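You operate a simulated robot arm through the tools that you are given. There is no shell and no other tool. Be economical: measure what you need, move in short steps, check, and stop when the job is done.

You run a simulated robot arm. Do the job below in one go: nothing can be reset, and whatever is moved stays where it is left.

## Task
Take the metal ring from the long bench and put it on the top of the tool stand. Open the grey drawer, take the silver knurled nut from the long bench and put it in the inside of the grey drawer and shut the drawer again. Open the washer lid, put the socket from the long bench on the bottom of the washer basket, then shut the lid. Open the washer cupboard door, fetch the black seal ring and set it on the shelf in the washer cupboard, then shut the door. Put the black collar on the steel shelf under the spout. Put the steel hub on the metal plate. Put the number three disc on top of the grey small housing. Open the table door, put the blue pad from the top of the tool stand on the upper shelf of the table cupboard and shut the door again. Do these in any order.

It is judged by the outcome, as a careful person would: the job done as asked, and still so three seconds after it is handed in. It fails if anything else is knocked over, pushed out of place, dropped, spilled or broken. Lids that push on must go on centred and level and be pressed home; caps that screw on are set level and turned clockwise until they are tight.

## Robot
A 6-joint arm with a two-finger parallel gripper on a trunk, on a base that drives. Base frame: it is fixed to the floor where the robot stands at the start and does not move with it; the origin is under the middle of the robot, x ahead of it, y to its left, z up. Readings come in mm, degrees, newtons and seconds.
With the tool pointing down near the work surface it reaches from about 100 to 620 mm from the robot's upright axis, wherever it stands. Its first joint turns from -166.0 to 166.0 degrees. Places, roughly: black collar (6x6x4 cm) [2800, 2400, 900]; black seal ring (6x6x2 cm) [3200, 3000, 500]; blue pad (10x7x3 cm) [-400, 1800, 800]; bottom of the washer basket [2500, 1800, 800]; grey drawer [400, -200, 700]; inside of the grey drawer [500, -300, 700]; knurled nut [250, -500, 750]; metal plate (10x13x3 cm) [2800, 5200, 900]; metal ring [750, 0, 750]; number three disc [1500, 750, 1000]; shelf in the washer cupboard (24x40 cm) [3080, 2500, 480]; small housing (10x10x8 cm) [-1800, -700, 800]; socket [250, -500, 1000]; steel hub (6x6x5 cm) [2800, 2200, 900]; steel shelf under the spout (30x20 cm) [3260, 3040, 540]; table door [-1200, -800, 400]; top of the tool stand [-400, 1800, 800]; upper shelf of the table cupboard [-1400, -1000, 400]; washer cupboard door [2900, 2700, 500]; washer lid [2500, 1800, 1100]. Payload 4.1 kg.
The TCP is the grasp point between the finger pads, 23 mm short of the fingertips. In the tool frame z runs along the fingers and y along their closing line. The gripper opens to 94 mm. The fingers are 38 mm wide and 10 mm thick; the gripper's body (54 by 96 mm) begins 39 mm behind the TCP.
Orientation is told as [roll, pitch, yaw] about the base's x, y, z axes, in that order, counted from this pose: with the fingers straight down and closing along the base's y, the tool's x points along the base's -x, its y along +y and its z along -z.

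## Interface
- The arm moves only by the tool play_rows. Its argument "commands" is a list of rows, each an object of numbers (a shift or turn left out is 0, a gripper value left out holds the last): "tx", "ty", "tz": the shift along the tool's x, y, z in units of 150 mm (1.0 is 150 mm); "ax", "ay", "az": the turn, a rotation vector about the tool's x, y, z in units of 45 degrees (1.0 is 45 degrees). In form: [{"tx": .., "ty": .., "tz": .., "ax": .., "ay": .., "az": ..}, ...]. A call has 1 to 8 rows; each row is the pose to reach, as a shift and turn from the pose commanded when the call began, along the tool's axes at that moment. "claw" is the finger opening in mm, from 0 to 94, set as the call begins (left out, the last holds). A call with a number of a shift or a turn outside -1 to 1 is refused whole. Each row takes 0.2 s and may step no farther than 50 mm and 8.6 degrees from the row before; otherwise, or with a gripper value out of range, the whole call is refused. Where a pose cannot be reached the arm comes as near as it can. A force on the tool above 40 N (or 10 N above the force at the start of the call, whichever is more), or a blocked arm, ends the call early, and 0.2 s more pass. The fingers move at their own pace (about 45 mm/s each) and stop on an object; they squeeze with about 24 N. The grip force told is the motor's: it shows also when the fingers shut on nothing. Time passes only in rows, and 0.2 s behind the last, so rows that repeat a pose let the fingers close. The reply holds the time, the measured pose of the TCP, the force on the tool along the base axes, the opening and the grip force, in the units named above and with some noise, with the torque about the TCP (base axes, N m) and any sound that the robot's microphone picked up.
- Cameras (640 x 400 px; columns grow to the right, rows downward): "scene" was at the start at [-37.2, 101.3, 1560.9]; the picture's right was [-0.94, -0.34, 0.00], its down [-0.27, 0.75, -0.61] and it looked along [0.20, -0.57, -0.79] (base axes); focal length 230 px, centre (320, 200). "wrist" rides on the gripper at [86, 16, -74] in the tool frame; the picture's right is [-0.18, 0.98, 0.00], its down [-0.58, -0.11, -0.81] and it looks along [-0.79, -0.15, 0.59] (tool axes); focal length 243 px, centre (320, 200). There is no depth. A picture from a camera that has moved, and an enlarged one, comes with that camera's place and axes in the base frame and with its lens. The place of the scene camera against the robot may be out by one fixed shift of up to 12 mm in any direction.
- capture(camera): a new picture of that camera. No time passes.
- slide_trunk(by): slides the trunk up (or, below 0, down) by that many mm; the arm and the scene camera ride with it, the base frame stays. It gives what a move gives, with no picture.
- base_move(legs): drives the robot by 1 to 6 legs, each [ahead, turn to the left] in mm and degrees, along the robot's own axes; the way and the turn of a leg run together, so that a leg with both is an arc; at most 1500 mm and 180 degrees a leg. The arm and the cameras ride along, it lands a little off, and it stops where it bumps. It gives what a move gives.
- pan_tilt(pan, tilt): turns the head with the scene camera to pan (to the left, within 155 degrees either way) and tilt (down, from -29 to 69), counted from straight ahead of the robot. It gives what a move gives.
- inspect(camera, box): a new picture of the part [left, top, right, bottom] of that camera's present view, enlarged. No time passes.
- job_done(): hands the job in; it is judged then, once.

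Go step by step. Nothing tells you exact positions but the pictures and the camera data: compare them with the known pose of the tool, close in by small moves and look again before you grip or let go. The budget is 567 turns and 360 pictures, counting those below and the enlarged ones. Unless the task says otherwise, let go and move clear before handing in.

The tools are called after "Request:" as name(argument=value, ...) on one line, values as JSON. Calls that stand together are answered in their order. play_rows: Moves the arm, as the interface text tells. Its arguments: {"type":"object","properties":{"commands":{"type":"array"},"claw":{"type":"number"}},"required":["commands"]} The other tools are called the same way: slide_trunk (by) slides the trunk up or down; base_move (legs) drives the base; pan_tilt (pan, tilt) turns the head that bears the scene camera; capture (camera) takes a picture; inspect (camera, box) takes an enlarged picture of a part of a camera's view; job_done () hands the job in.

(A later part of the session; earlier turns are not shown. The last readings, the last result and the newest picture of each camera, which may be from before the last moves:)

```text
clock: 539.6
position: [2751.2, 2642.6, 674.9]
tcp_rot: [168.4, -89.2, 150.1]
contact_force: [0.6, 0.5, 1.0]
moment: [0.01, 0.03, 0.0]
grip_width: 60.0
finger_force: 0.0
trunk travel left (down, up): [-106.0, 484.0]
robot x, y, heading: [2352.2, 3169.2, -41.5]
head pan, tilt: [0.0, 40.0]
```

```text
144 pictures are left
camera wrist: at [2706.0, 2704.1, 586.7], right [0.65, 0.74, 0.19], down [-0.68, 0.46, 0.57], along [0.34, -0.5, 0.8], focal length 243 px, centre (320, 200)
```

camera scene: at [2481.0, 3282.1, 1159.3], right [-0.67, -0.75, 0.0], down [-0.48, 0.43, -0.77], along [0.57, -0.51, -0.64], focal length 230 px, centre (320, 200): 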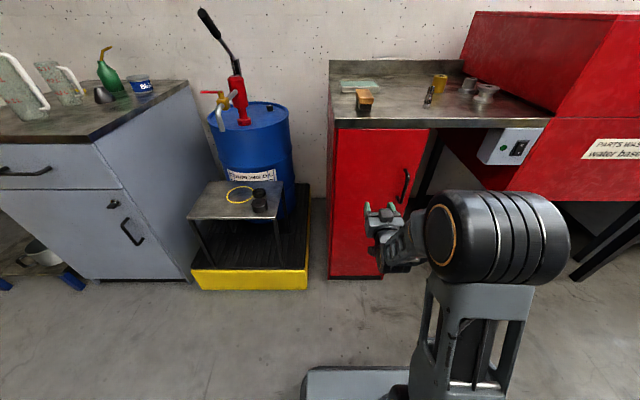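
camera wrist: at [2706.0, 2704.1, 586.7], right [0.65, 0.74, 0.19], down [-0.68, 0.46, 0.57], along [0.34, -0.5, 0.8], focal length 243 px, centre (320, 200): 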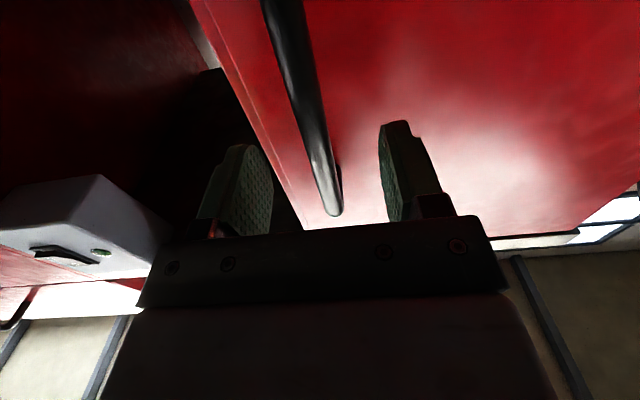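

Request:
play_rows(commands=[{"tz": 0.08, "ty": -0.01}, {"tz": 0.15, "ty": -0.01}])

Request:
play_rows(commands=[{}, {}, {}, {}], claw=0)

Request:
capture(camera="wrist")

```text
clock: 540.2
position: [2767.3, 2625.4, 675.9]
tcp_rot: [169.9, -89.2, 148.8]
contact_force: [-1.0, 0.3, -0.5]
moment: [0.0, 0.0, 0.03]
grip_width: 60.1
finger_force: 0.1
trunk travel left (down, up): [-106.0, 484.0]
robot x, y, heading: [2356.1, 3169.3, -41.6]
head pan, tilt: [0.0, 40.0]
```

```text
clock: 541.2
position: [2769.5, 2627.4, 674.6]
tcp_rot: [-178.7, -89.2, 137.5]
contact_force: [14.6, 22.5, -1.4]
moment: [-0.06, -0.23, -0.28]
grip_width: 11.9
finger_force: 45.1
trunk travel left (down, up): [-106.0, 484.0]
robot x, y, heading: [2355.2, 3170.3, -41.5]
head pan, tilt: [0.0, 40.0]
```

```text
143 pictures are left
camera wrist: at [2724.4, 2689.4, 587.3], right [0.64, 0.74, 0.18], down [-0.68, 0.45, 0.57], along [0.34, -0.49, 0.8], focal length 243 px, centre (320, 200)
```

wrist: 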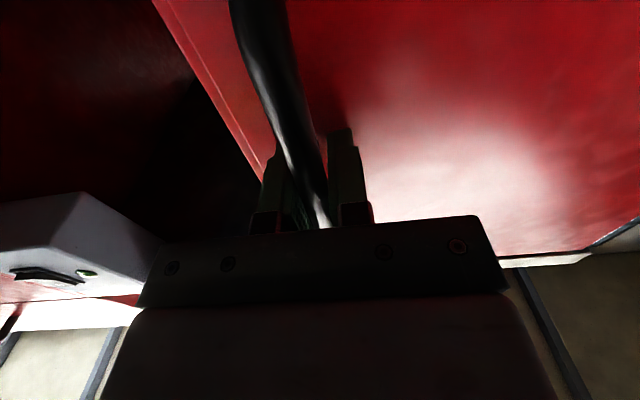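

Gripped. Pull the cupboard door along its arc (radius ~267 mm, hinge on the left), turning the tool with it.

Request:
play_rows(commands=[{"tz": -0.15, "ty": 0.04, "ax": 0.08}, {"tz": -0.304, "ty": 0.09, "ax": 0.167}, {"tz": -0.45, "ty": 0.145, "ax": 0.25}, {"tz": -0.59, "ty": 0.216, "ax": 0.333}, {"tz": -0.725, "ty": 0.295, "ax": 0.417}, {"tz": -0.851, "ty": 0.388, "ax": 0.5}])

Request:
capture(camera="scene")

```text
clock: 542.3
position: [2727.2, 2706.2, 675.0]
tcp_rot: [176.7, -88.9, 127.8]
contact_force: [10.9, 3.1, 2.2]
moment: [0.78, 0.52, -0.2]
grip_width: 11.9
finger_force: 45.2
trunk travel left (down, up): [-106.0, 484.0]
robot x, y, heading: [2354.8, 3166.5, -41.3]
head pan, tilt: [0.0, 40.0]
stopped in row 5: the force on the tool passed its limit at 42 N (the readings are from after the stop); the commanded pose is now the measured one
```

```text
142 pictures are left
camera scene: at [2481.3, 3283.2, 1158.9], right [-0.66, -0.75, 0.0], down [-0.48, 0.42, -0.77], along [0.57, -0.51, -0.64], focal length 230 px, centre (320, 200)
```

scene: 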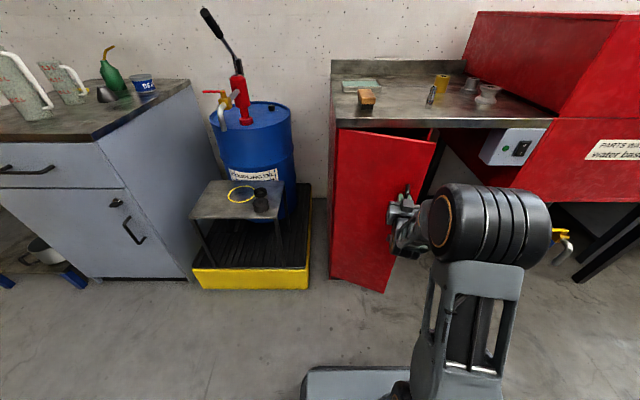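

Request:
play_rows(commands=[{"tz": -0.1, "ty": 0.028, "ax": 0.057}, {"tz": -0.2, "ty": 0.06, "ax": 0.114}, {"tz": -0.297, "ty": 0.096, "ax": 0.171}, {"tz": -0.392, "ty": 0.14, "ax": 0.227}, {"tz": -0.484, "ty": 0.19, "ax": 0.283}, {"tz": -0.573, "ty": 0.243, "ax": 0.338}])

```text
clock: 543.2
position: [2716.3, 2761.6, 674.3]
tcp_rot: [172.9, -88.6, 123.1]
contact_force: [11.0, 0.4, -1.2]
moment: [0.18, 0.44, -0.07]
grip_width: 11.7
finger_force: 45.3
trunk travel left (down, up): [-106.0, 484.0]
robot x, y, heading: [2353.5, 3165.2, -41.3]
head pan, tilt: [0.0, 40.0]
stopped in row 4: the force on the tool passed its limit at 43 N (the readings are from after the stop); the commanded pose is now the measured one
```

Request:
play_rows(commands=[{"tz": -0.13, "ty": 0.056, "ax": 0.08}, {"tz": -0.253, "ty": 0.122, "ax": 0.16}, {"tz": -0.37, "ty": 0.203, "ax": 0.238}, {"tz": -0.48, "ty": 0.291, "ax": 0.316}, {"tz": -0.582, "ty": 0.391, "ax": 0.394}, {"tz": -0.676, "ty": 0.497, "ax": 0.471}, {"tz": -0.758, "ty": 0.613, "ax": 0.549}, {"tz": -0.833, "ty": 0.735, "ax": 0.627}])

Request:
capture(camera="scene")

```text
clock: 545.0
position: [2760.3, 2921.6, 673.3]
tcp_rot: [142.8, -88.2, 125.0]
contact_force: [20.7, -15.8, 29.3]
moment: [0.22, 1.64, -0.2]
grip_width: 12.1
finger_force: 44.8
trunk travel left (down, up): [-106.0, 484.0]
robot x, y, heading: [2355.2, 3164.8, -41.3]
head pan, tilt: [0.0, 40.0]
```

```text
141 pictures are left
camera scene: at [2481.2, 3282.3, 1159.5], right [-0.66, -0.75, 0.0], down [-0.48, 0.43, -0.77], along [0.57, -0.51, -0.64], focal length 230 px, centre (320, 200)
```

scene: 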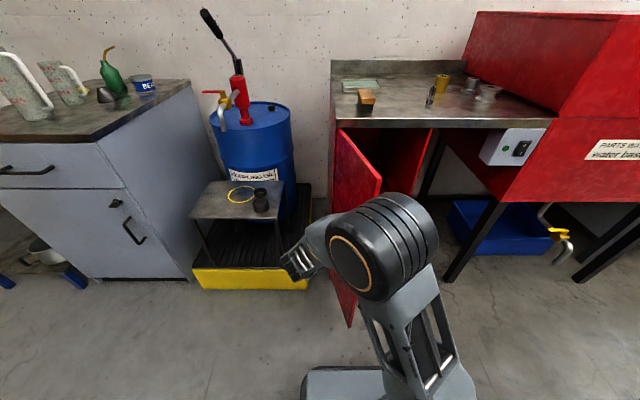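

The cupboard door is ~65–70° open. Release and back off, then push it a little further from the inside later if needed.

Request:
play_rows(commands=[{}, {}, {"tz": -0.15}, {"tz": -0.35}, {"tz": -0.55}], claw=50)

Request:
capture(camera="scene")

```text
clock: 546.2
position: [2763.3, 3003.4, 671.2]
tcp_rot: [140.4, -88.5, 127.1]
contact_force: [-0.5, 0.3, -0.1]
moment: [-0.02, 0.01, 0.01]
grip_width: 50.0
finger_force: 0.0
trunk travel left (down, up): [-106.0, 484.0]
robot x, y, heading: [2356.5, 3166.6, -41.7]
head pan, tilt: [0.0, 40.0]
```

```text
140 pictures are left
camera scene: at [2480.9, 3282.7, 1159.2], right [-0.66, -0.75, 0.0], down [-0.48, 0.42, -0.77], along [0.58, -0.51, -0.64], focal length 230 px, centre (320, 200)
```

scene: 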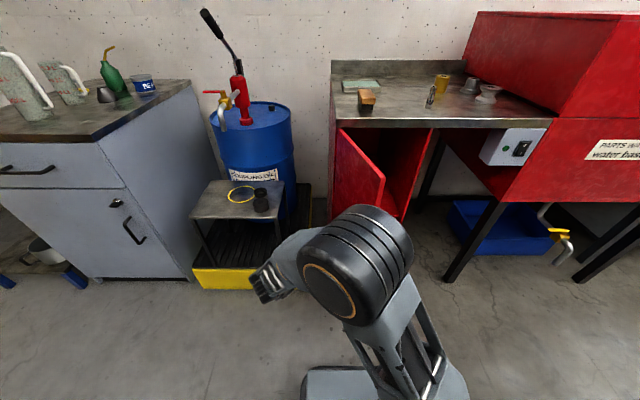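

Request:
play_rows(commands=[{"ay": 0.18, "tz": -0.1}, {"ay": 0.36, "tz": -0.2}, {"ay": 0.54, "tz": -0.2}, {"ay": 0.72, "tz": -0.2}, {"ay": 0.9, "tz": -0.2}, {"ay": 1.0, "tz": -0.2}])

Request:
play_rows(commands=[{"ay": 0.16}, {"ay": 0.31}])

Request:
capture(camera="wrist")

```text
clock: 547.6
position: [2764.7, 3033.6, 670.2]
tcp_rot: [1.3, -46.0, -93.3]
contact_force: [0.6, -0.6, 0.6]
moment: [-0.01, 0.01, 0.0]
grip_width: 50.1
finger_force: 0.0
trunk travel left (down, up): [-106.0, 484.0]
robot x, y, heading: [2354.2, 3166.4, -41.1]
head pan, tilt: [0.0, 40.0]
```

```text
clock: 548.2
position: [2764.2, 3033.2, 671.1]
tcp_rot: [1.2, -32.0, -93.0]
contact_force: [0.1, -0.6, -0.6]
moment: [0.03, -0.02, -0.03]
grip_width: 49.9
finger_force: 0.1
trunk travel left (down, up): [-106.0, 484.0]
robot x, y, heading: [2350.7, 3167.9, -41.1]
head pan, tilt: [0.0, 40.0]
```

```text
139 pictures are left
camera wrist: at [2784.0, 3145.9, 688.1], right [0.97, -0.2, 0.11], down [-0.13, -0.06, 0.99], along [-0.19, -0.98, -0.08], focal length 243 px, centre (320, 200)
```

wrist: 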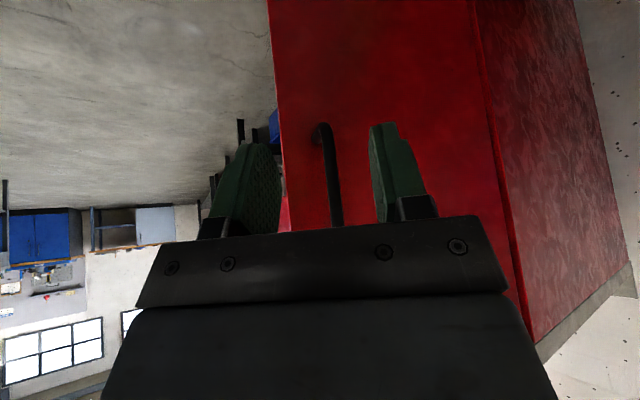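

Request:
base_move(legs=[[0, 90], [310, 0], [0, -90], [265, 0]])

Request:
capture(camera="scene")

Request:
capture(camera="wrist")

```text
clock: 559.4
position: [3165.7, 3080.4, 671.3]
tcp_rot: [1.1, -32.1, -93.2]
contact_force: [-0.3, 0.3, -0.2]
moment: [-0.02, -0.02, -0.02]
grip_width: 49.8
finger_force: 0.1
trunk travel left (down, up): [-106.0, 484.0]
robot x, y, heading: [2752.9, 3218.1, -41.6]
head pan, tilt: [0.0, 40.0]
```

```text
138 pictures are left
camera scene: at [2882.7, 3332.1, 1159.2], right [-0.66, -0.75, 0.0], down [-0.48, 0.43, -0.77], along [0.57, -0.51, -0.64], focal length 230 px, centre (320, 200)
```

scene: 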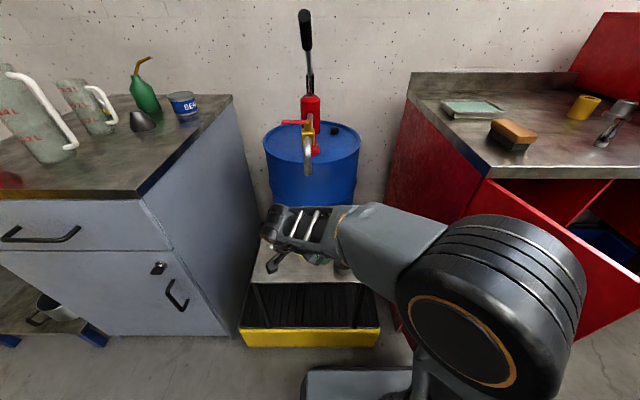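

```text
137 pictures are left
camera wrist: at [3185.2, 3193.7, 687.9], right [0.97, -0.2, 0.11], down [-0.13, -0.06, 0.99], along [-0.19, -0.98, -0.08], focal length 243 px, centre (320, 200)
```

wrist: 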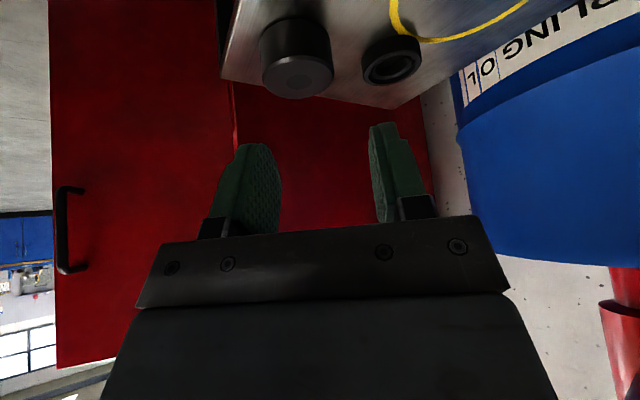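

Request:
play_rows(commands=[{"az": -0.15, "ax": -0.094}, {"az": -0.3, "ax": -0.188}, {"az": -0.45, "ax": -0.282}, {"az": -0.603, "ax": -0.377}], claw=76)

Request:
capture(camera="wrist")

```text
clock: 560.4
position: [3165.0, 3082.3, 670.4]
tcp_rot: [0.8, -32.6, -61.0]
contact_force: [-0.2, 0.2, -0.1]
moment: [-0.03, -0.02, 0.0]
grip_width: 76.1
finger_force: 0.1
trunk travel left (down, up): [-106.0, 484.0]
robot x, y, heading: [2752.1, 3217.3, -41.6]
head pan, tilt: [0.0, 40.0]
```

```text
136 pictures are left
camera wrist: at [3122.2, 3188.1, 686.7], right [0.93, 0.35, 0.11], down [-0.08, -0.11, 0.99], along [0.36, -0.93, -0.07], focal length 243 px, centre (320, 200)
```

wrist: 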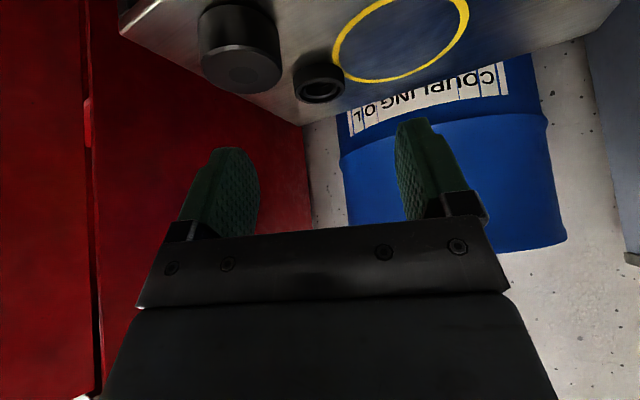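

Request:
play_rows(commands=[{"tz": 0.19, "tx": -0.125}, {"tz": 0.38, "tx": -0.25}, {"tz": 0.57, "tx": -0.37}, {"tz": 0.749, "tx": -0.49, "ty": -0.022}])

Request:
capture(camera="wrist")

Request:
capture(camera="scene")

```text
clock: 561.4
position: [3222.1, 2975.7, 614.5]
tcp_rot: [0.9, -32.6, -61.1]
contact_force: [0.3, -0.3, 0.1]
moment: [-0.02, -0.02, 0.05]
grip_width: 76.0
finger_force: 0.1
trunk travel left (down, up): [-106.0, 484.0]
robot x, y, heading: [2758.3, 3219.4, -41.9]
head pan, tilt: [0.0, 40.0]
```

```text
135 pictures are left
camera wrist: at [3180.3, 3081.7, 630.7], right [0.93, 0.35, 0.11], down [-0.08, -0.11, 0.99], along [0.35, -0.93, -0.07], focal length 243 px, centre (320, 200)
```

wrist: 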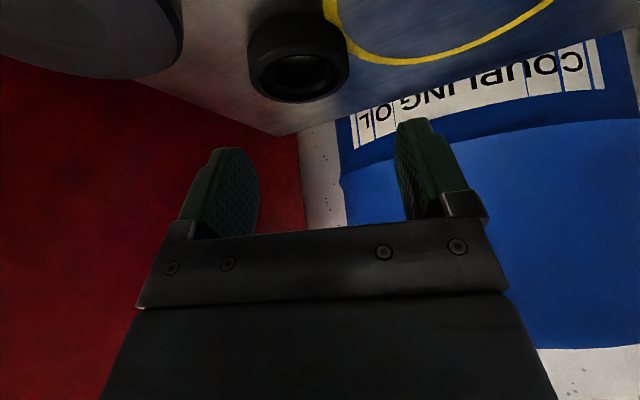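

```text
134 pictures are left
camera scene: at [2882.5, 3332.3, 1159.2], right [-0.66, -0.75, 0.0], down [-0.48, 0.43, -0.77], along [0.57, -0.51, -0.64], focal length 230 px, centre (320, 200)
```

scene: 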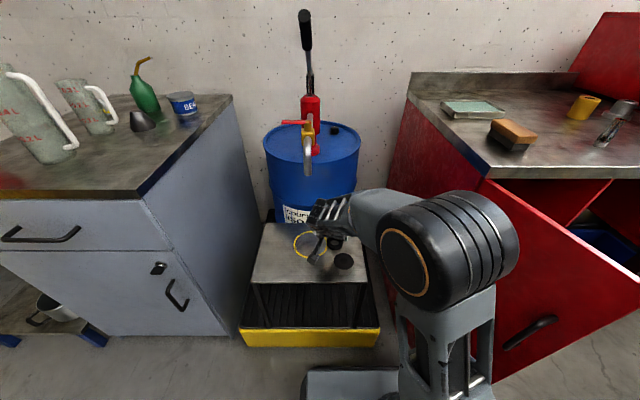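

Request:
play_rows(commands=[{"ty": -0.029, "tz": 0.09, "tx": 0.057}, {"ty": -0.029, "tz": 0.18, "tx": 0.115}])

Request:
capture(camera="wrist")

```text
clock: 562.0
position: [3218.2, 2971.6, 583.1]
tcp_rot: [0.8, -32.6, -61.2]
contact_force: [0.2, -0.1, 0.2]
moment: [0.0, 0.0, -0.04]
grip_width: 75.9
finger_force: 0.1
trunk travel left (down, up): [-106.0, 484.0]
robot x, y, heading: [2759.2, 3219.4, -41.8]
head pan, tilt: [0.0, 40.0]
```

```text
133 pictures are left
camera wrist: at [3176.3, 3078.9, 598.9], right [0.93, 0.35, 0.11], down [-0.08, -0.11, 0.99], along [0.35, -0.93, -0.07], focal length 243 px, centre (320, 200)
```

wrist: 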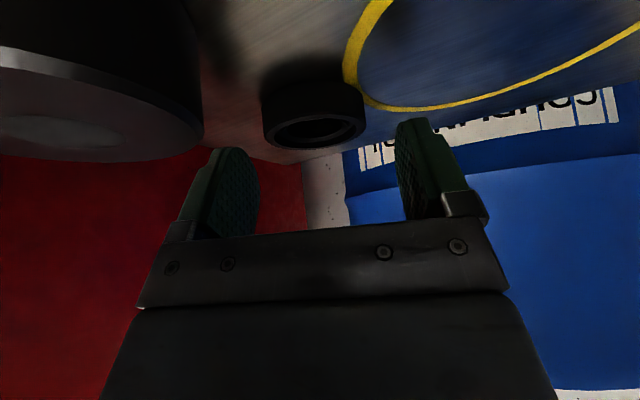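

Request:
play_rows(commands=[{"tz": 0.04, "tx": 0.025}, {"tz": 0.076, "tx": 0.049}])

Request:
play_rows(commands=[{}, {}, {}], claw=40)

Request:
capture(camera="wrist")

```text
clock: 562.6
position: [3218.9, 2971.4, 569.6]
tcp_rot: [0.9, -32.7, -61.1]
contact_force: [-0.1, 0.2, 2.8]
moment: [-0.04, 0.16, -0.09]
grip_width: 76.1
finger_force: 0.1
trunk travel left (down, up): [-106.0, 484.0]
robot x, y, heading: [2757.4, 3218.7, -41.5]
head pan, tilt: [0.0, 40.0]
```

```text
clock: 563.4
position: [3219.1, 2972.0, 570.2]
tcp_rot: [0.8, -32.7, -61.1]
contact_force: [-2.1, -1.2, 3.8]
moment: [-0.13, 0.17, 0.01]
grip_width: 51.8
finger_force: 24.2
trunk travel left (down, up): [-106.0, 484.0]
robot x, y, heading: [2752.6, 3220.0, -41.8]
head pan, tilt: [0.0, 40.0]
```

```text
132 pictures are left
camera wrist: at [3176.7, 3078.5, 586.1], right [0.93, 0.35, 0.11], down [-0.08, -0.11, 0.99], along [0.35, -0.93, -0.07], focal length 243 px, centre (320, 200)
```

wrist: 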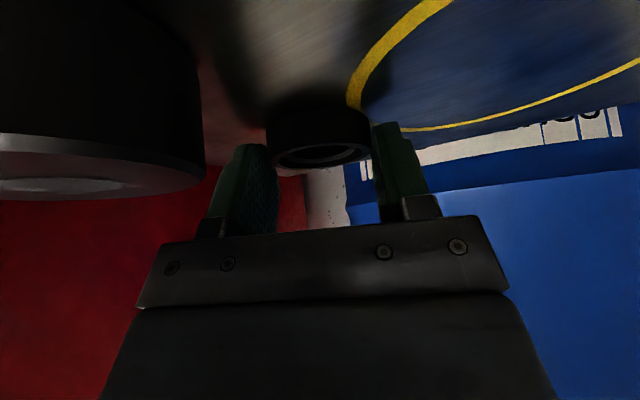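

Request:
play_rows(commands=[{"tz": -0.11, "tx": -0.07}, {"tz": -0.22, "tx": -0.14}, {"tz": -0.4, "tx": -0.25}, {"tz": -0.6, "tx": -0.38}])

Request:
capture(camera="wrist")

Request:
capture(camera="scene")

```text
clock: 564.4
position: [3221.2, 2971.6, 677.3]
tcp_rot: [0.8, -32.6, -61.1]
contact_force: [0.7, 0.7, -1.3]
moment: [-0.03, 0.02, 0.01]
grip_width: 51.8
finger_force: 24.2
trunk travel left (down, up): [-106.0, 484.0]
robot x, y, heading: [2755.5, 3217.6, -41.8]
head pan, tilt: [0.0, 40.0]
```

```text
131 pictures are left
camera wrist: at [3178.7, 3078.2, 693.8], right [0.93, 0.35, 0.11], down [-0.08, -0.11, 0.99], along [0.36, -0.93, -0.07], focal length 243 px, centre (320, 200)
```

wrist: 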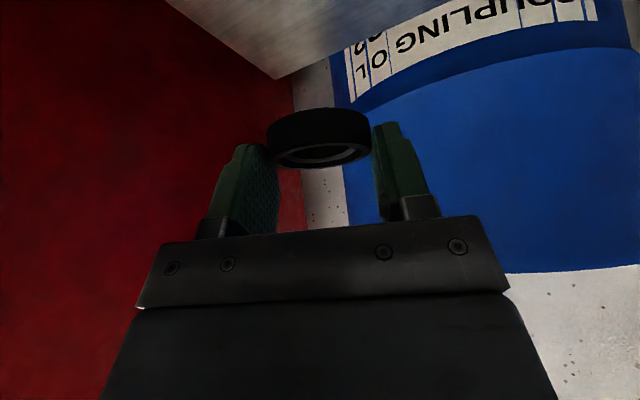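

```text
130 pictures are left
camera scene: at [2882.9, 3332.0, 1159.2], right [-0.66, -0.75, 0.0], down [-0.48, 0.43, -0.77], along [0.57, -0.51, -0.64], focal length 230 px, centre (320, 200)
```

scene: 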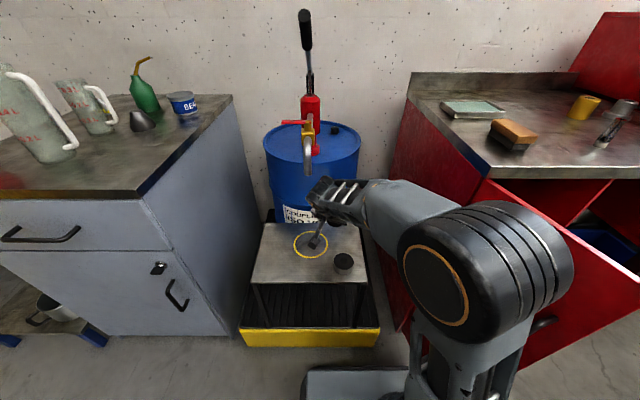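

Request:
play_rows(commands=[{"tz": -0.06, "tx": 0.09, "ty": -0.25}, {"tz": -0.11, "tx": 0.17, "ty": -0.5}, {"tz": -0.17, "tx": 0.26, "ty": -0.75}, {"tz": -0.22, "tx": 0.345, "ty": -1.0}])

Request:
base_move(legs=[[-265, 0], [0, -90], [390, 0], [0, 90]])

Request:
capture(camera="scene")

Request:
capture(camera="wrist")

```text
clock: 565.4
position: [3056.9, 2950.7, 674.7]
tcp_rot: [0.7, -32.7, -60.9]
contact_force: [0.3, -0.1, -0.3]
moment: [0.02, -0.01, 0.0]
grip_width: 51.8
finger_force: 24.1
trunk travel left (down, up): [-106.0, 484.0]
robot x, y, heading: [2753.5, 3220.2, -41.6]
head pan, tilt: [0.0, 40.0]
```

```text
clock: 577.0
position: [2593.7, 2822.0, 675.6]
tcp_rot: [0.8, -32.7, -62.2]
contact_force: [-0.4, -1.3, -0.6]
moment: [-0.01, 0.0, -0.02]
grip_width: 51.9
finger_force: 24.4
trunk travel left (down, up): [-106.0, 484.0]
robot x, y, heading: [2294.7, 3097.3, -42.6]
head pan, tilt: [0.0, 40.0]
```

```text
129 pictures are left
camera scene: at [2427.1, 3206.5, 1159.2], right [-0.68, -0.73, 0.0], down [-0.47, 0.44, -0.77], along [0.56, -0.52, -0.64], focal length 230 px, centre (320, 200)
```

scene: 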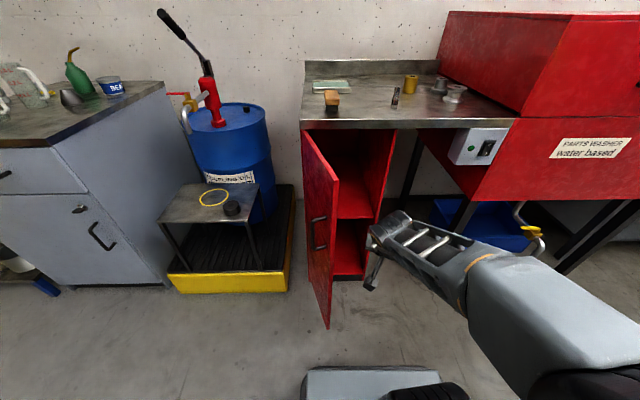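

```text
128 pictures are left
camera wrist: at [2553.7, 2929.7, 691.3], right [0.94, 0.33, 0.11], down [-0.08, -0.11, 0.99], along [0.34, -0.94, -0.07], focal length 243 px, centre (320, 200)
```

wrist: 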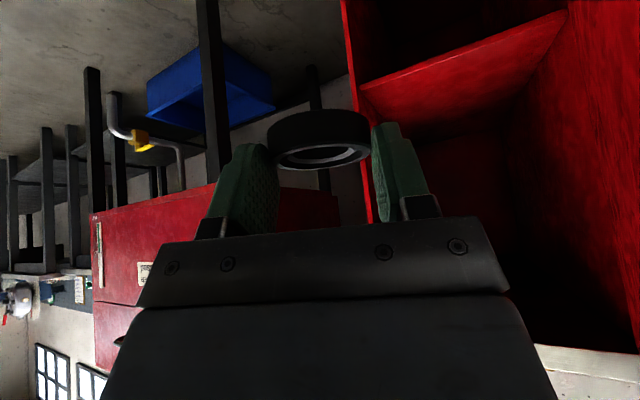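

Request:
play_rows(commands=[{"az": -0.125, "ax": -0.08}, {"az": -0.25, "ax": -0.16}, {"az": -0.374, "ax": -0.24}])

Request:
base_move(legs=[[210, 0]])

Request:
capture(camera="scene")

Request:
capture(camera="wrist")

```text
clock: 577.8
position: [2610.7, 2841.3, 663.5]
tcp_rot: [-0.2, -33.2, -45.4]
contact_force: [0.1, 0.3, -0.3]
moment: [0.01, 0.0, 0.0]
grip_width: 52.1
finger_force: 23.6
out of reach, approached as far as the arm can: row 2, 3
trunk travel left (down, up): [-106.0, 484.0]
robot x, y, heading: [2298.2, 3093.6, -42.6]
head pan, tilt: [0.0, 40.0]
```

```text
clock: 579.3
position: [2742.0, 2730.6, 661.9]
tcp_rot: [-0.2, -33.0, -44.2]
contact_force: [-0.8, -0.5, -0.6]
moment: [0.02, 0.01, -0.01]
grip_width: 52.1
finger_force: 24.4
trunk travel left (down, up): [-106.0, 484.0]
robot x, y, heading: [2422.0, 2976.1, -41.1]
head pan, tilt: [0.0, 40.0]
stopped in leg 1: the robot was blocked; the commanded pose is now the measured one
```

```text
127 pictures are left
camera scene: at [2550.4, 3092.2, 1159.2], right [-0.66, -0.75, 0.0], down [-0.48, 0.42, -0.77], along [0.58, -0.5, -0.64], focal length 230 px, centre (320, 200)
```

scene: 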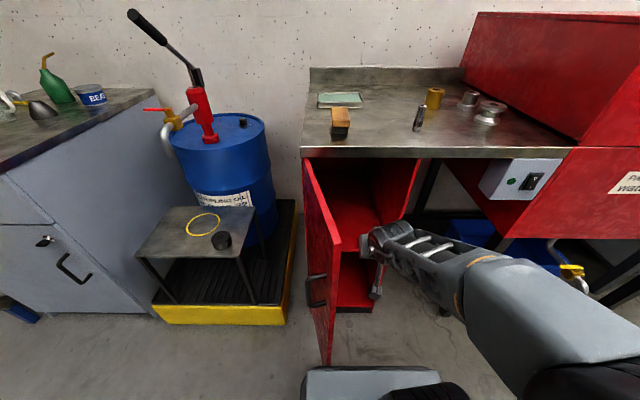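

```text
126 pictures are left
camera wrist: at [2672.3, 2821.9, 677.0], right [0.8, 0.59, 0.1], down [-0.04, -0.11, 0.99], along [0.6, -0.8, -0.06], focal length 243 px, centre (320, 200)
```

wrist: 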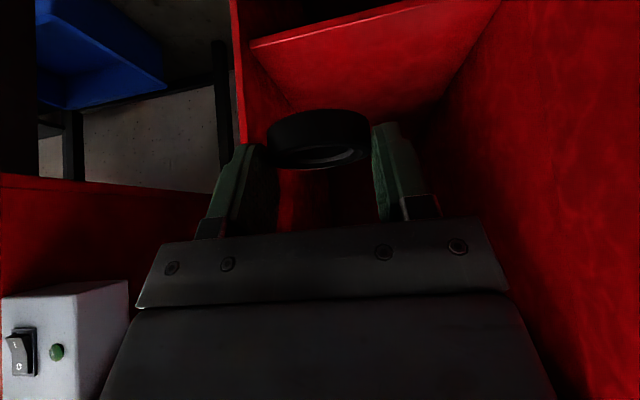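

Request:
base_move(legs=[[-15, 0]])

Request:
play_rows(commands=[{"tz": 0.19, "tx": -0.075, "ty": 0.025}, {"tz": 0.38, "tx": -0.15, "ty": 0.05}, {"tz": 0.56, "tx": -0.22, "ty": 0.075}, {"tz": 0.75, "tx": -0.3, "ty": 0.1}])

Request:
capture(camera="wrist")

Request:
capture(camera="scene")

```text
clock: 580.1
position: [2731.7, 2740.5, 661.7]
tcp_rot: [-0.1, -33.1, -44.3]
contact_force: [-0.2, 0.0, -0.9]
moment: [-0.02, -0.01, -0.01]
grip_width: 51.9
finger_force: 24.1
trunk travel left (down, up): [-106.0, 484.0]
robot x, y, heading: [2414.6, 2985.3, -41.0]
head pan, tilt: [0.0, 40.0]
```

```text
clock: 581.1
position: [2811.6, 2681.9, 591.9]
tcp_rot: [-0.2, -33.1, -44.2]
contact_force: [-0.2, -0.2, -0.5]
moment: [0.02, -0.03, -0.02]
grip_width: 51.9
finger_force: 24.0
trunk travel left (down, up): [-106.0, 484.0]
robot x, y, heading: [2410.9, 2988.1, -41.0]
head pan, tilt: [0.0, 40.0]
```

```text
125 pictures are left
camera wrist: at [2742.0, 2773.3, 607.2], right [0.8, 0.59, 0.1], down [-0.04, -0.11, 0.99], along [0.6, -0.8, -0.06], focal length 243 px, centre (320, 200)
```

wrist: 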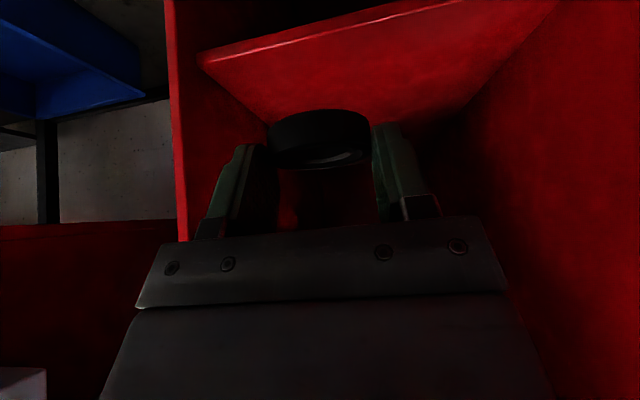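

```text
124 pictures are left
camera scene: at [2539.0, 3102.0, 1159.3], right [-0.66, -0.75, 0.0], down [-0.48, 0.42, -0.77], along [0.58, -0.51, -0.64], focal length 230 px, centre (320, 200)
```

scene: 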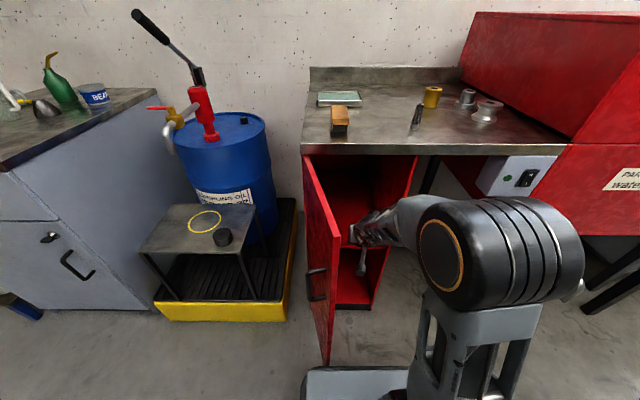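

Request:
play_rows(commands=[{"tz": 0.2, "tx": -0.105, "ty": 0.025}, {"tz": 0.4, "tx": -0.21, "ty": 0.05}, {"tz": 0.6, "tx": -0.315, "ty": 0.075}, {"tz": 0.805, "tx": -0.419, "ty": 0.1}])

Request:
capture(camera="wrist")

Request:
inspect(camera="scene", box=[290, 150, 430, 310])

```text
clock: 582.1
position: [2905.7, 2609.5, 524.8]
tcp_rot: [-0.3, -33.1, -44.2]
contact_force: [-0.3, -0.8, 0.2]
moment: [-0.02, 0.02, -0.04]
grip_width: 52.0
finger_force: 24.2
trunk travel left (down, up): [-106.0, 484.0]
robot x, y, heading: [2414.5, 2987.9, -41.1]
head pan, tilt: [0.0, 40.0]
```

```text
123 pictures are left
camera wrist: at [2836.1, 2700.1, 540.3], right [0.8, 0.6, 0.1], down [-0.04, -0.11, 0.99], along [0.6, -0.8, -0.06], focal length 243 px, centre (320, 200)
```

wrist: 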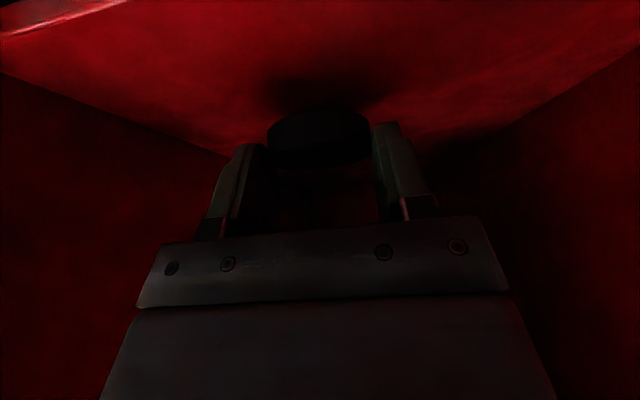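

```text
2.50 times, centred on (360, 230) of scene
camera zoom: at [2539.1, 3102.0, 1159.3], right [-0.66, -0.75, 0.0], down [-0.48, 0.42, -0.77], along [0.58, -0.51, -0.64], focal length 574 px, centre (220, 125)
```

zoom: 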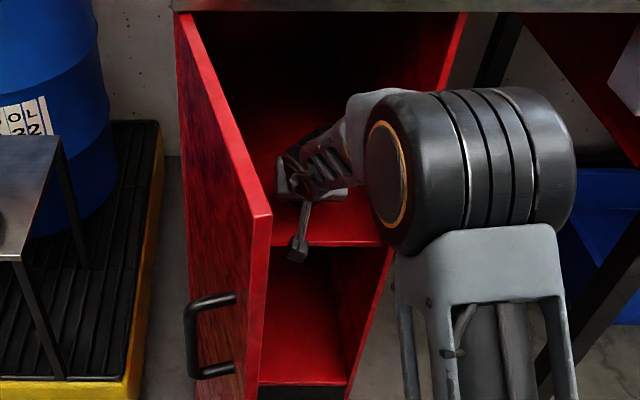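

Request:
play_rows(commands=[{"tz": 0.028, "tx": 0.018}, {"tz": 0.056, "tx": 0.036}, {"tz": 0.078, "tx": 0.051}, {"tz": 0.09, "tx": 0.058}, {"tz": 0.1, "tx": 0.065}, {"tz": 0.112, "tx": 0.073}, {"tz": 0.123, "tx": 0.08}, {"tz": 0.134, "tx": 0.087}])

```text
clock: 583.9
position: [2907.3, 2609.0, 501.9]
tcp_rot: [-0.2, -33.1, -44.2]
contact_force: [-0.8, 0.1, 2.4]
moment: [0.05, -0.01, 0.01]
grip_width: 51.9
finger_force: 24.0
trunk travel left (down, up): [-106.0, 484.0]
robot x, y, heading: [2412.7, 2987.6, -41.3]
head pan, tilt: [0.0, 40.0]
```

Request:
play_rows(commands=[{"tz": 0.008, "tx": 0.005}, {"tz": 0.016, "tx": 0.01}, {"tz": 0.024, "tx": 0.015}])

```text
clock: 584.7
position: [2908.8, 2606.6, 501.3]
tcp_rot: [-0.2, -33.7, -44.4]
contact_force: [-3.2, 3.0, 14.9]
moment: [0.34, 0.01, 0.11]
grip_width: 52.3
finger_force: 23.6
trunk travel left (down, up): [-106.0, 484.0]
robot x, y, heading: [2415.4, 2987.1, -41.2]
head pan, tilt: [0.0, 40.0]
stopped in row 3: the force on the tool passed its limit at 41 N (the readings are from after the stop); the commanded pose is now the measured one
```

Contact. Release the seal ring and withdraw.

Request:
play_rows(commands=[{"tz": -0.005, "tx": -0.003}, {"tz": -0.005, "tx": -0.003}, {"tz": -0.005, "tx": -0.003}], claw=66)

Request:
play_rows(commands=[{"tz": -0.15}, {"tz": -0.35}, {"tz": -0.6}, {"tz": -0.85}])

Request:
capture(camera="wrist")

```text
clock: 585.5
position: [2908.8, 2608.0, 502.2]
tcp_rot: [-0.2, -33.5, -44.4]
contact_force: [-6.2, -12.3, 18.1]
moment: [0.13, -0.21, -0.08]
grip_width: 60.6
finger_force: 0.2
trunk travel left (down, up): [-106.0, 484.0]
robot x, y, heading: [2413.2, 2989.8, -41.5]
head pan, tilt: [0.0, 40.0]
```

```text
clock: 586.5
position: [2859.9, 2657.6, 605.4]
tcp_rot: [-0.2, -33.2, -44.3]
contact_force: [-0.6, -0.3, -0.1]
moment: [-0.02, 0.01, 0.0]
grip_width: 66.0
finger_force: 0.1
trunk travel left (down, up): [-106.0, 484.0]
robot x, y, heading: [2412.0, 2991.8, -41.7]
head pan, tilt: [0.0, 40.0]
```

```text
121 pictures are left
camera wrist: at [2790.1, 2749.6, 620.4], right [0.8, 0.59, 0.1], down [-0.04, -0.11, 0.99], along [0.6, -0.8, -0.06], focal length 243 px, centre (320, 200)
```

wrist: 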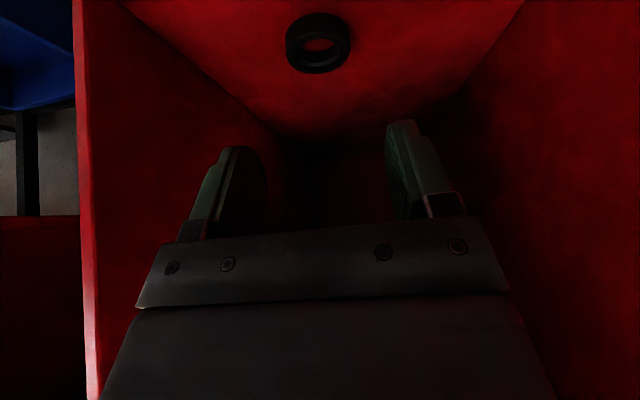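

Seal ring is on the cupboard shelf. Now withdraw, lift over the door, and push it shut from its outer side.

Request:
play_rows(commands=[{"tz": -0.17, "tx": 0.26}, {"tz": -0.34, "tx": 0.52}, {"tz": -0.5, "tx": 0.76}, {"tz": -0.65, "tx": 1.0}], claw=10)

Request:
play_rows(commands=[{"ay": 0.18}, {"ay": 0.36}, {"ay": 0.54}, {"ay": 0.738}])

Request:
slide_trunk(by=290)

Request:
capture(camera="scene")

Request:
capture(camera="wrist")

```text
clock: 587.5
position: [2745.3, 2772.3, 607.1]
tcp_rot: [-0.2, -33.3, -44.5]
contact_force: [0.2, 0.2, -0.4]
moment: [0.02, -0.04, 0.01]
grip_width: 10.1
finger_force: 0.0
out of reach, approached as far as the arm can: row 4
trunk travel left (down, up): [-106.0, 484.0]
robot x, y, heading: [2412.3, 2987.3, -41.1]
head pan, tilt: [0.0, 40.0]
```

```text
refused: row 4 steps farther than a row can; nothing moved
```

```text
clock: 590.5
position: [2743.7, 2770.0, 896.6]
tcp_rot: [-0.1, -33.4, -44.3]
contact_force: [1.4, -0.1, -0.6]
moment: [-0.01, -0.01, -0.01]
grip_width: 9.6
finger_force: 0.0
trunk travel left (down, up): [-396.0, 194.0]
robot x, y, heading: [2414.2, 2987.1, -41.3]
head pan, tilt: [0.0, 40.0]
```

```text
120 pictures are left
camera scene: at [2539.1, 3102.0, 1449.2], right [-0.66, -0.75, 0.0], down [-0.48, 0.42, -0.77], along [0.58, -0.51, -0.64], focal length 230 px, centre (320, 200)
```

scene: 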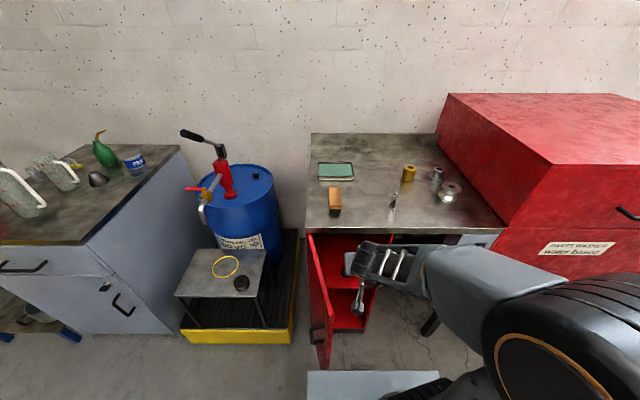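

```text
119 pictures are left
camera wrist: at [2675.2, 2862.0, 911.4], right [0.8, 0.59, 0.1], down [-0.04, -0.11, 0.99], along [0.6, -0.8, -0.06], focal length 243 px, centre (320, 200)
```

wrist: 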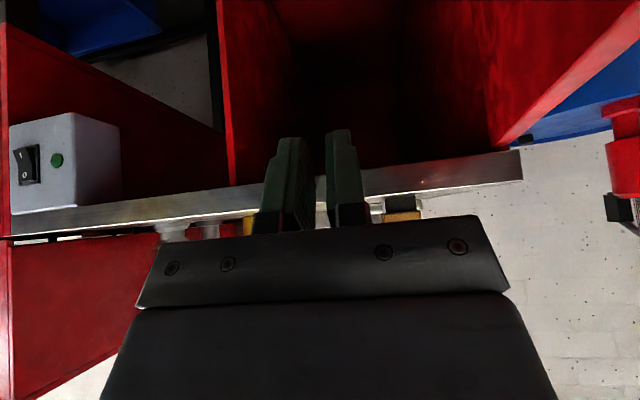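

Request:
slide_trunk(by=60)

Request:
play_rows(commands=[{"ty": 0.3}, {"ty": 0.6}, {"ty": 0.9}])

Request:
play_rows(commands=[{"ty": 0.3}, {"ty": 0.5}])

Request:
capture(camera="wrist")

Request:
capture(camera="scene")

```text
clock: 591.5
position: [2745.1, 2771.7, 955.8]
tcp_rot: [-0.2, -33.4, -44.4]
contact_force: [-0.3, -0.9, 0.3]
moment: [0.02, -0.01, -0.02]
grip_width: 9.9
finger_force: 0.1
trunk travel left (down, up): [-456.0, 134.0]
robot x, y, heading: [2412.1, 2985.6, -41.5]
head pan, tilt: [0.0, 40.0]
```

```text
clock: 592.2
position: [2839.5, 2867.4, 956.8]
tcp_rot: [-0.1, -33.3, -44.4]
contact_force: [-1.0, 0.4, -0.6]
moment: [-0.03, 0.0, 0.0]
grip_width: 10.0
finger_force: 0.1
trunk travel left (down, up): [-456.0, 134.0]
robot x, y, heading: [2412.1, 2988.7, -41.3]
head pan, tilt: [0.0, 40.0]
```

```text
clock: 592.9
position: [2893.5, 2923.2, 956.7]
tcp_rot: [-0.2, -33.4, -44.3]
contact_force: [0.4, 0.2, -0.1]
moment: [0.04, 0.02, -0.01]
grip_width: 10.0
finger_force: 0.0
trunk travel left (down, up): [-456.0, 134.0]
robot x, y, heading: [2415.3, 2983.7, -41.2]
head pan, tilt: [0.0, 40.0]
```

```text
118 pictures are left
camera wrist: at [2823.4, 3013.1, 971.0], right [0.8, 0.59, 0.1], down [-0.04, -0.11, 0.99], along [0.6, -0.8, -0.06], focal length 243 px, centre (320, 200)
```

wrist: 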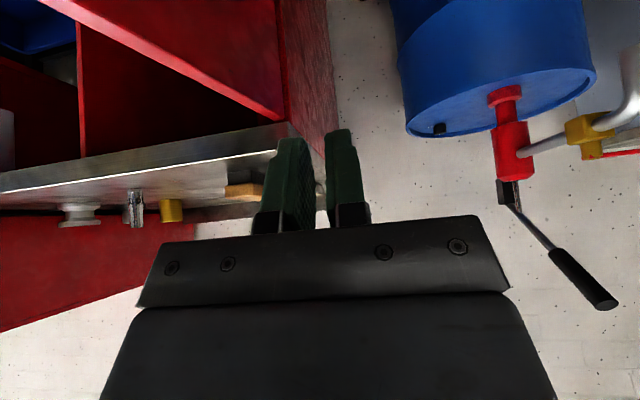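

```text
117 pictures are left
camera scene: at [2539.7, 3102.4, 1509.1], right [-0.66, -0.75, 0.0], down [-0.48, 0.42, -0.77], along [0.58, -0.51, -0.64], focal length 230 px, centre (320, 200)
```

scene: 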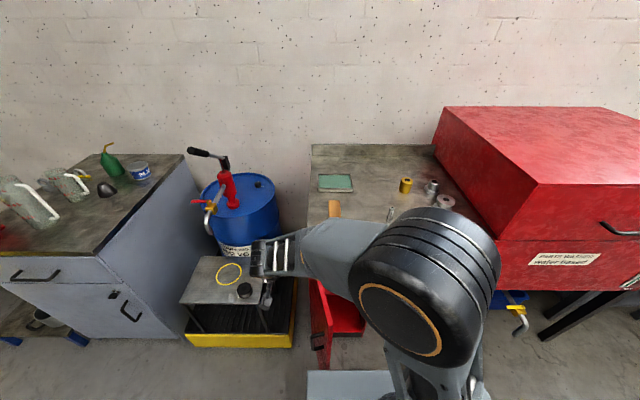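

Request:
slide_trunk(by=-290)

Request:
capture(camera="wrist")

Request:
capture(camera="scene")

```text
clock: 595.8
position: [2892.7, 2921.4, 666.6]
tcp_rot: [-0.1, -33.3, -44.3]
contact_force: [0.1, -0.7, -0.3]
moment: [0.03, 0.01, -0.02]
grip_width: 9.7
finger_force: 0.1
trunk travel left (down, up): [-166.0, 424.0]
robot x, y, heading: [2414.0, 2986.4, -41.3]
head pan, tilt: [0.0, 40.0]
```

```text
116 pictures are left
camera wrist: at [2822.9, 3012.4, 681.2], right [0.8, 0.59, 0.1], down [-0.04, -0.11, 0.99], along [0.6, -0.8, -0.06], focal length 243 px, centre (320, 200)
```

wrist: 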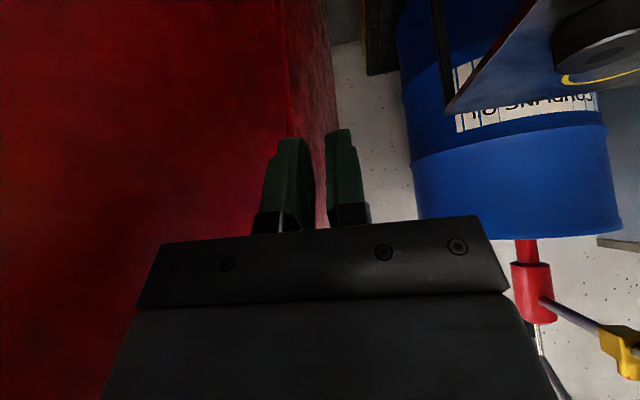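

```text
115 pictures are left
camera scene: at [2539.2, 3102.0, 1219.3], right [-0.66, -0.75, 0.0], down [-0.48, 0.42, -0.77], along [0.58, -0.51, -0.64], focal length 230 px, centre (320, 200)
```

scene: 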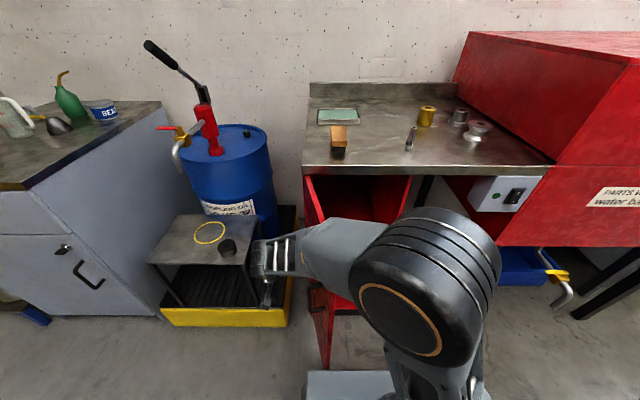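

Request:
play_rows(commands=[{"tz": -0.1, "tx": 0.16}, {"tz": -0.214, "tx": 0.33}, {"tz": -0.214, "tx": 0.33, "ty": -0.08}, {"tz": -0.214, "tx": 0.33, "ty": -0.16}, {"tz": -0.214, "tx": 0.33, "ty": -0.24}, {"tz": -0.214, "tx": 0.33, "ty": -0.32}])

Request:
play_rows(commands=[{"ty": -0.08}, {"ty": -0.16}, {"ty": -0.24, "tz": 0.008, "tx": -0.013}, {"ty": -0.32, "tz": 0.012, "tx": -0.02}, {"ty": -0.4, "tz": 0.016, "tx": -0.025}, {"ty": -0.48, "tz": 0.02, "tx": -0.03}])

Request:
capture(camera="scene")

```text
clock: 597.2
position: [2817.4, 2927.7, 666.4]
tcp_rot: [-0.3, -33.3, -44.3]
contact_force: [0.6, 0.0, -0.6]
moment: [0.04, 0.01, -0.04]
grip_width: 10.0
finger_force: 0.0
trunk travel left (down, up): [-166.0, 424.0]
robot x, y, heading: [2416.3, 2989.1, -41.3]
head pan, tilt: [0.0, 40.0]
```

```text
clock: 598.6
position: [2771.6, 2873.5, 664.8]
tcp_rot: [-0.2, -33.4, -44.3]
contact_force: [0.9, -0.3, 0.2]
moment: [-0.02, 0.02, 0.02]
grip_width: 10.1
finger_force: 0.0
trunk travel left (down, up): [-166.0, 424.0]
robot x, y, heading: [2411.9, 2988.3, -41.5]
head pan, tilt: [0.0, 40.0]
```

```text
114 pictures are left
camera scene: at [2539.2, 3102.0, 1219.2], right [-0.66, -0.75, 0.0], down [-0.48, 0.42, -0.77], along [0.58, -0.51, -0.64], focal length 230 px, centre (320, 200)
```

scene: 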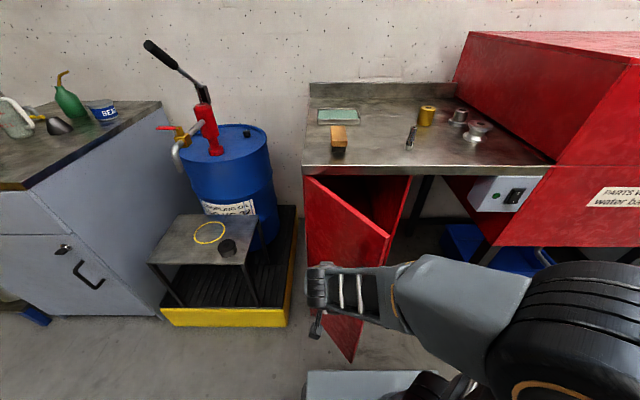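

Door is closing (now ~45°). Continue the arc.

Request:
play_rows(commands=[{"ty": -0.07, "tz": 0.017, "tx": -0.027}, {"ty": -0.145, "tz": 0.034, "tx": -0.053}, {"ty": -0.215, "tz": 0.052, "tx": -0.08}, {"ty": -0.29, "tz": 0.07, "tx": -0.107}, {"ty": -0.36, "tz": 0.088, "tx": -0.135}, {"ty": -0.43, "tz": 0.105, "tx": -0.162}])

Request:
play_rows(commands=[{"ty": -0.054, "tz": 0.031, "tx": -0.048}, {"ty": -0.108, "tz": 0.062, "tx": -0.095}, {"ty": -0.162, "tz": 0.093, "tx": -0.143}, {"ty": -0.215, "tz": 0.124, "tx": -0.19}, {"ty": -0.27, "tz": 0.155, "tx": -0.238}, {"ty": -0.323, "tz": 0.185, "tx": -0.285}])

Request:
capture(camera="scene")

Request:
capture(camera="wrist")

```text
clock: 600.0
position: [2757.2, 2801.9, 670.3]
tcp_rot: [-0.1, -33.2, -44.3]
contact_force: [-0.3, 0.9, -0.4]
moment: [-0.02, -0.03, -0.02]
grip_width: 10.0
finger_force: 0.1
out of reach, approached as far as the arm can: row 1, 2, 3, 4, 5, 6
trunk travel left (down, up): [-166.0, 424.0]
robot x, y, heading: [2412.2, 2987.7, -41.0]
head pan, tilt: [0.0, 40.0]
```

```text
clock: 601.4
position: [2760.2, 2732.6, 670.1]
tcp_rot: [-0.2, -33.3, -44.5]
contact_force: [-1.0, 0.8, -0.2]
moment: [0.0, 0.0, 0.02]
grip_width: 9.5
finger_force: 0.1
trunk travel left (down, up): [-166.0, 424.0]
robot x, y, heading: [2412.4, 2987.5, -41.6]
head pan, tilt: [0.0, 40.0]
```

```text
113 pictures are left
camera scene: at [2539.1, 3102.0, 1219.2], right [-0.66, -0.75, 0.0], down [-0.48, 0.42, -0.77], along [0.58, -0.51, -0.64], focal length 230 px, centre (320, 200)
```

scene: 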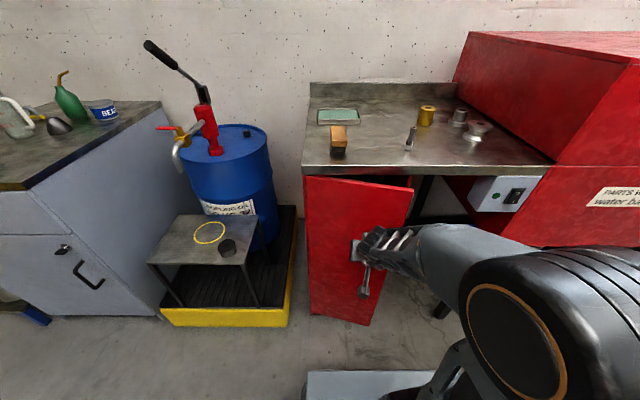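

```text
112 pictures are left
camera wrist: at [2689.9, 2823.9, 685.2], right [0.8, 0.59, 0.1], down [-0.04, -0.11, 0.99], along [0.6, -0.8, -0.06], focal length 243 px, centre (320, 200)
```

wrist: 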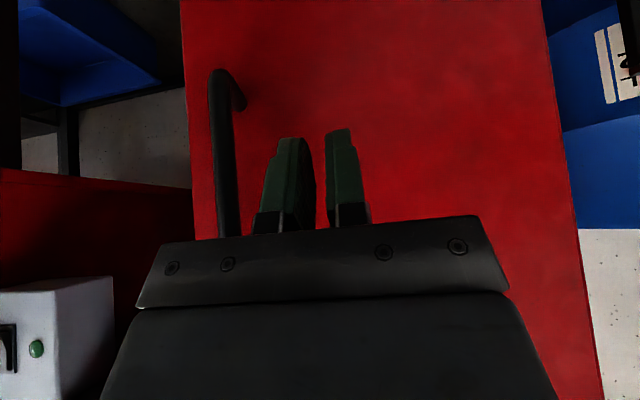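

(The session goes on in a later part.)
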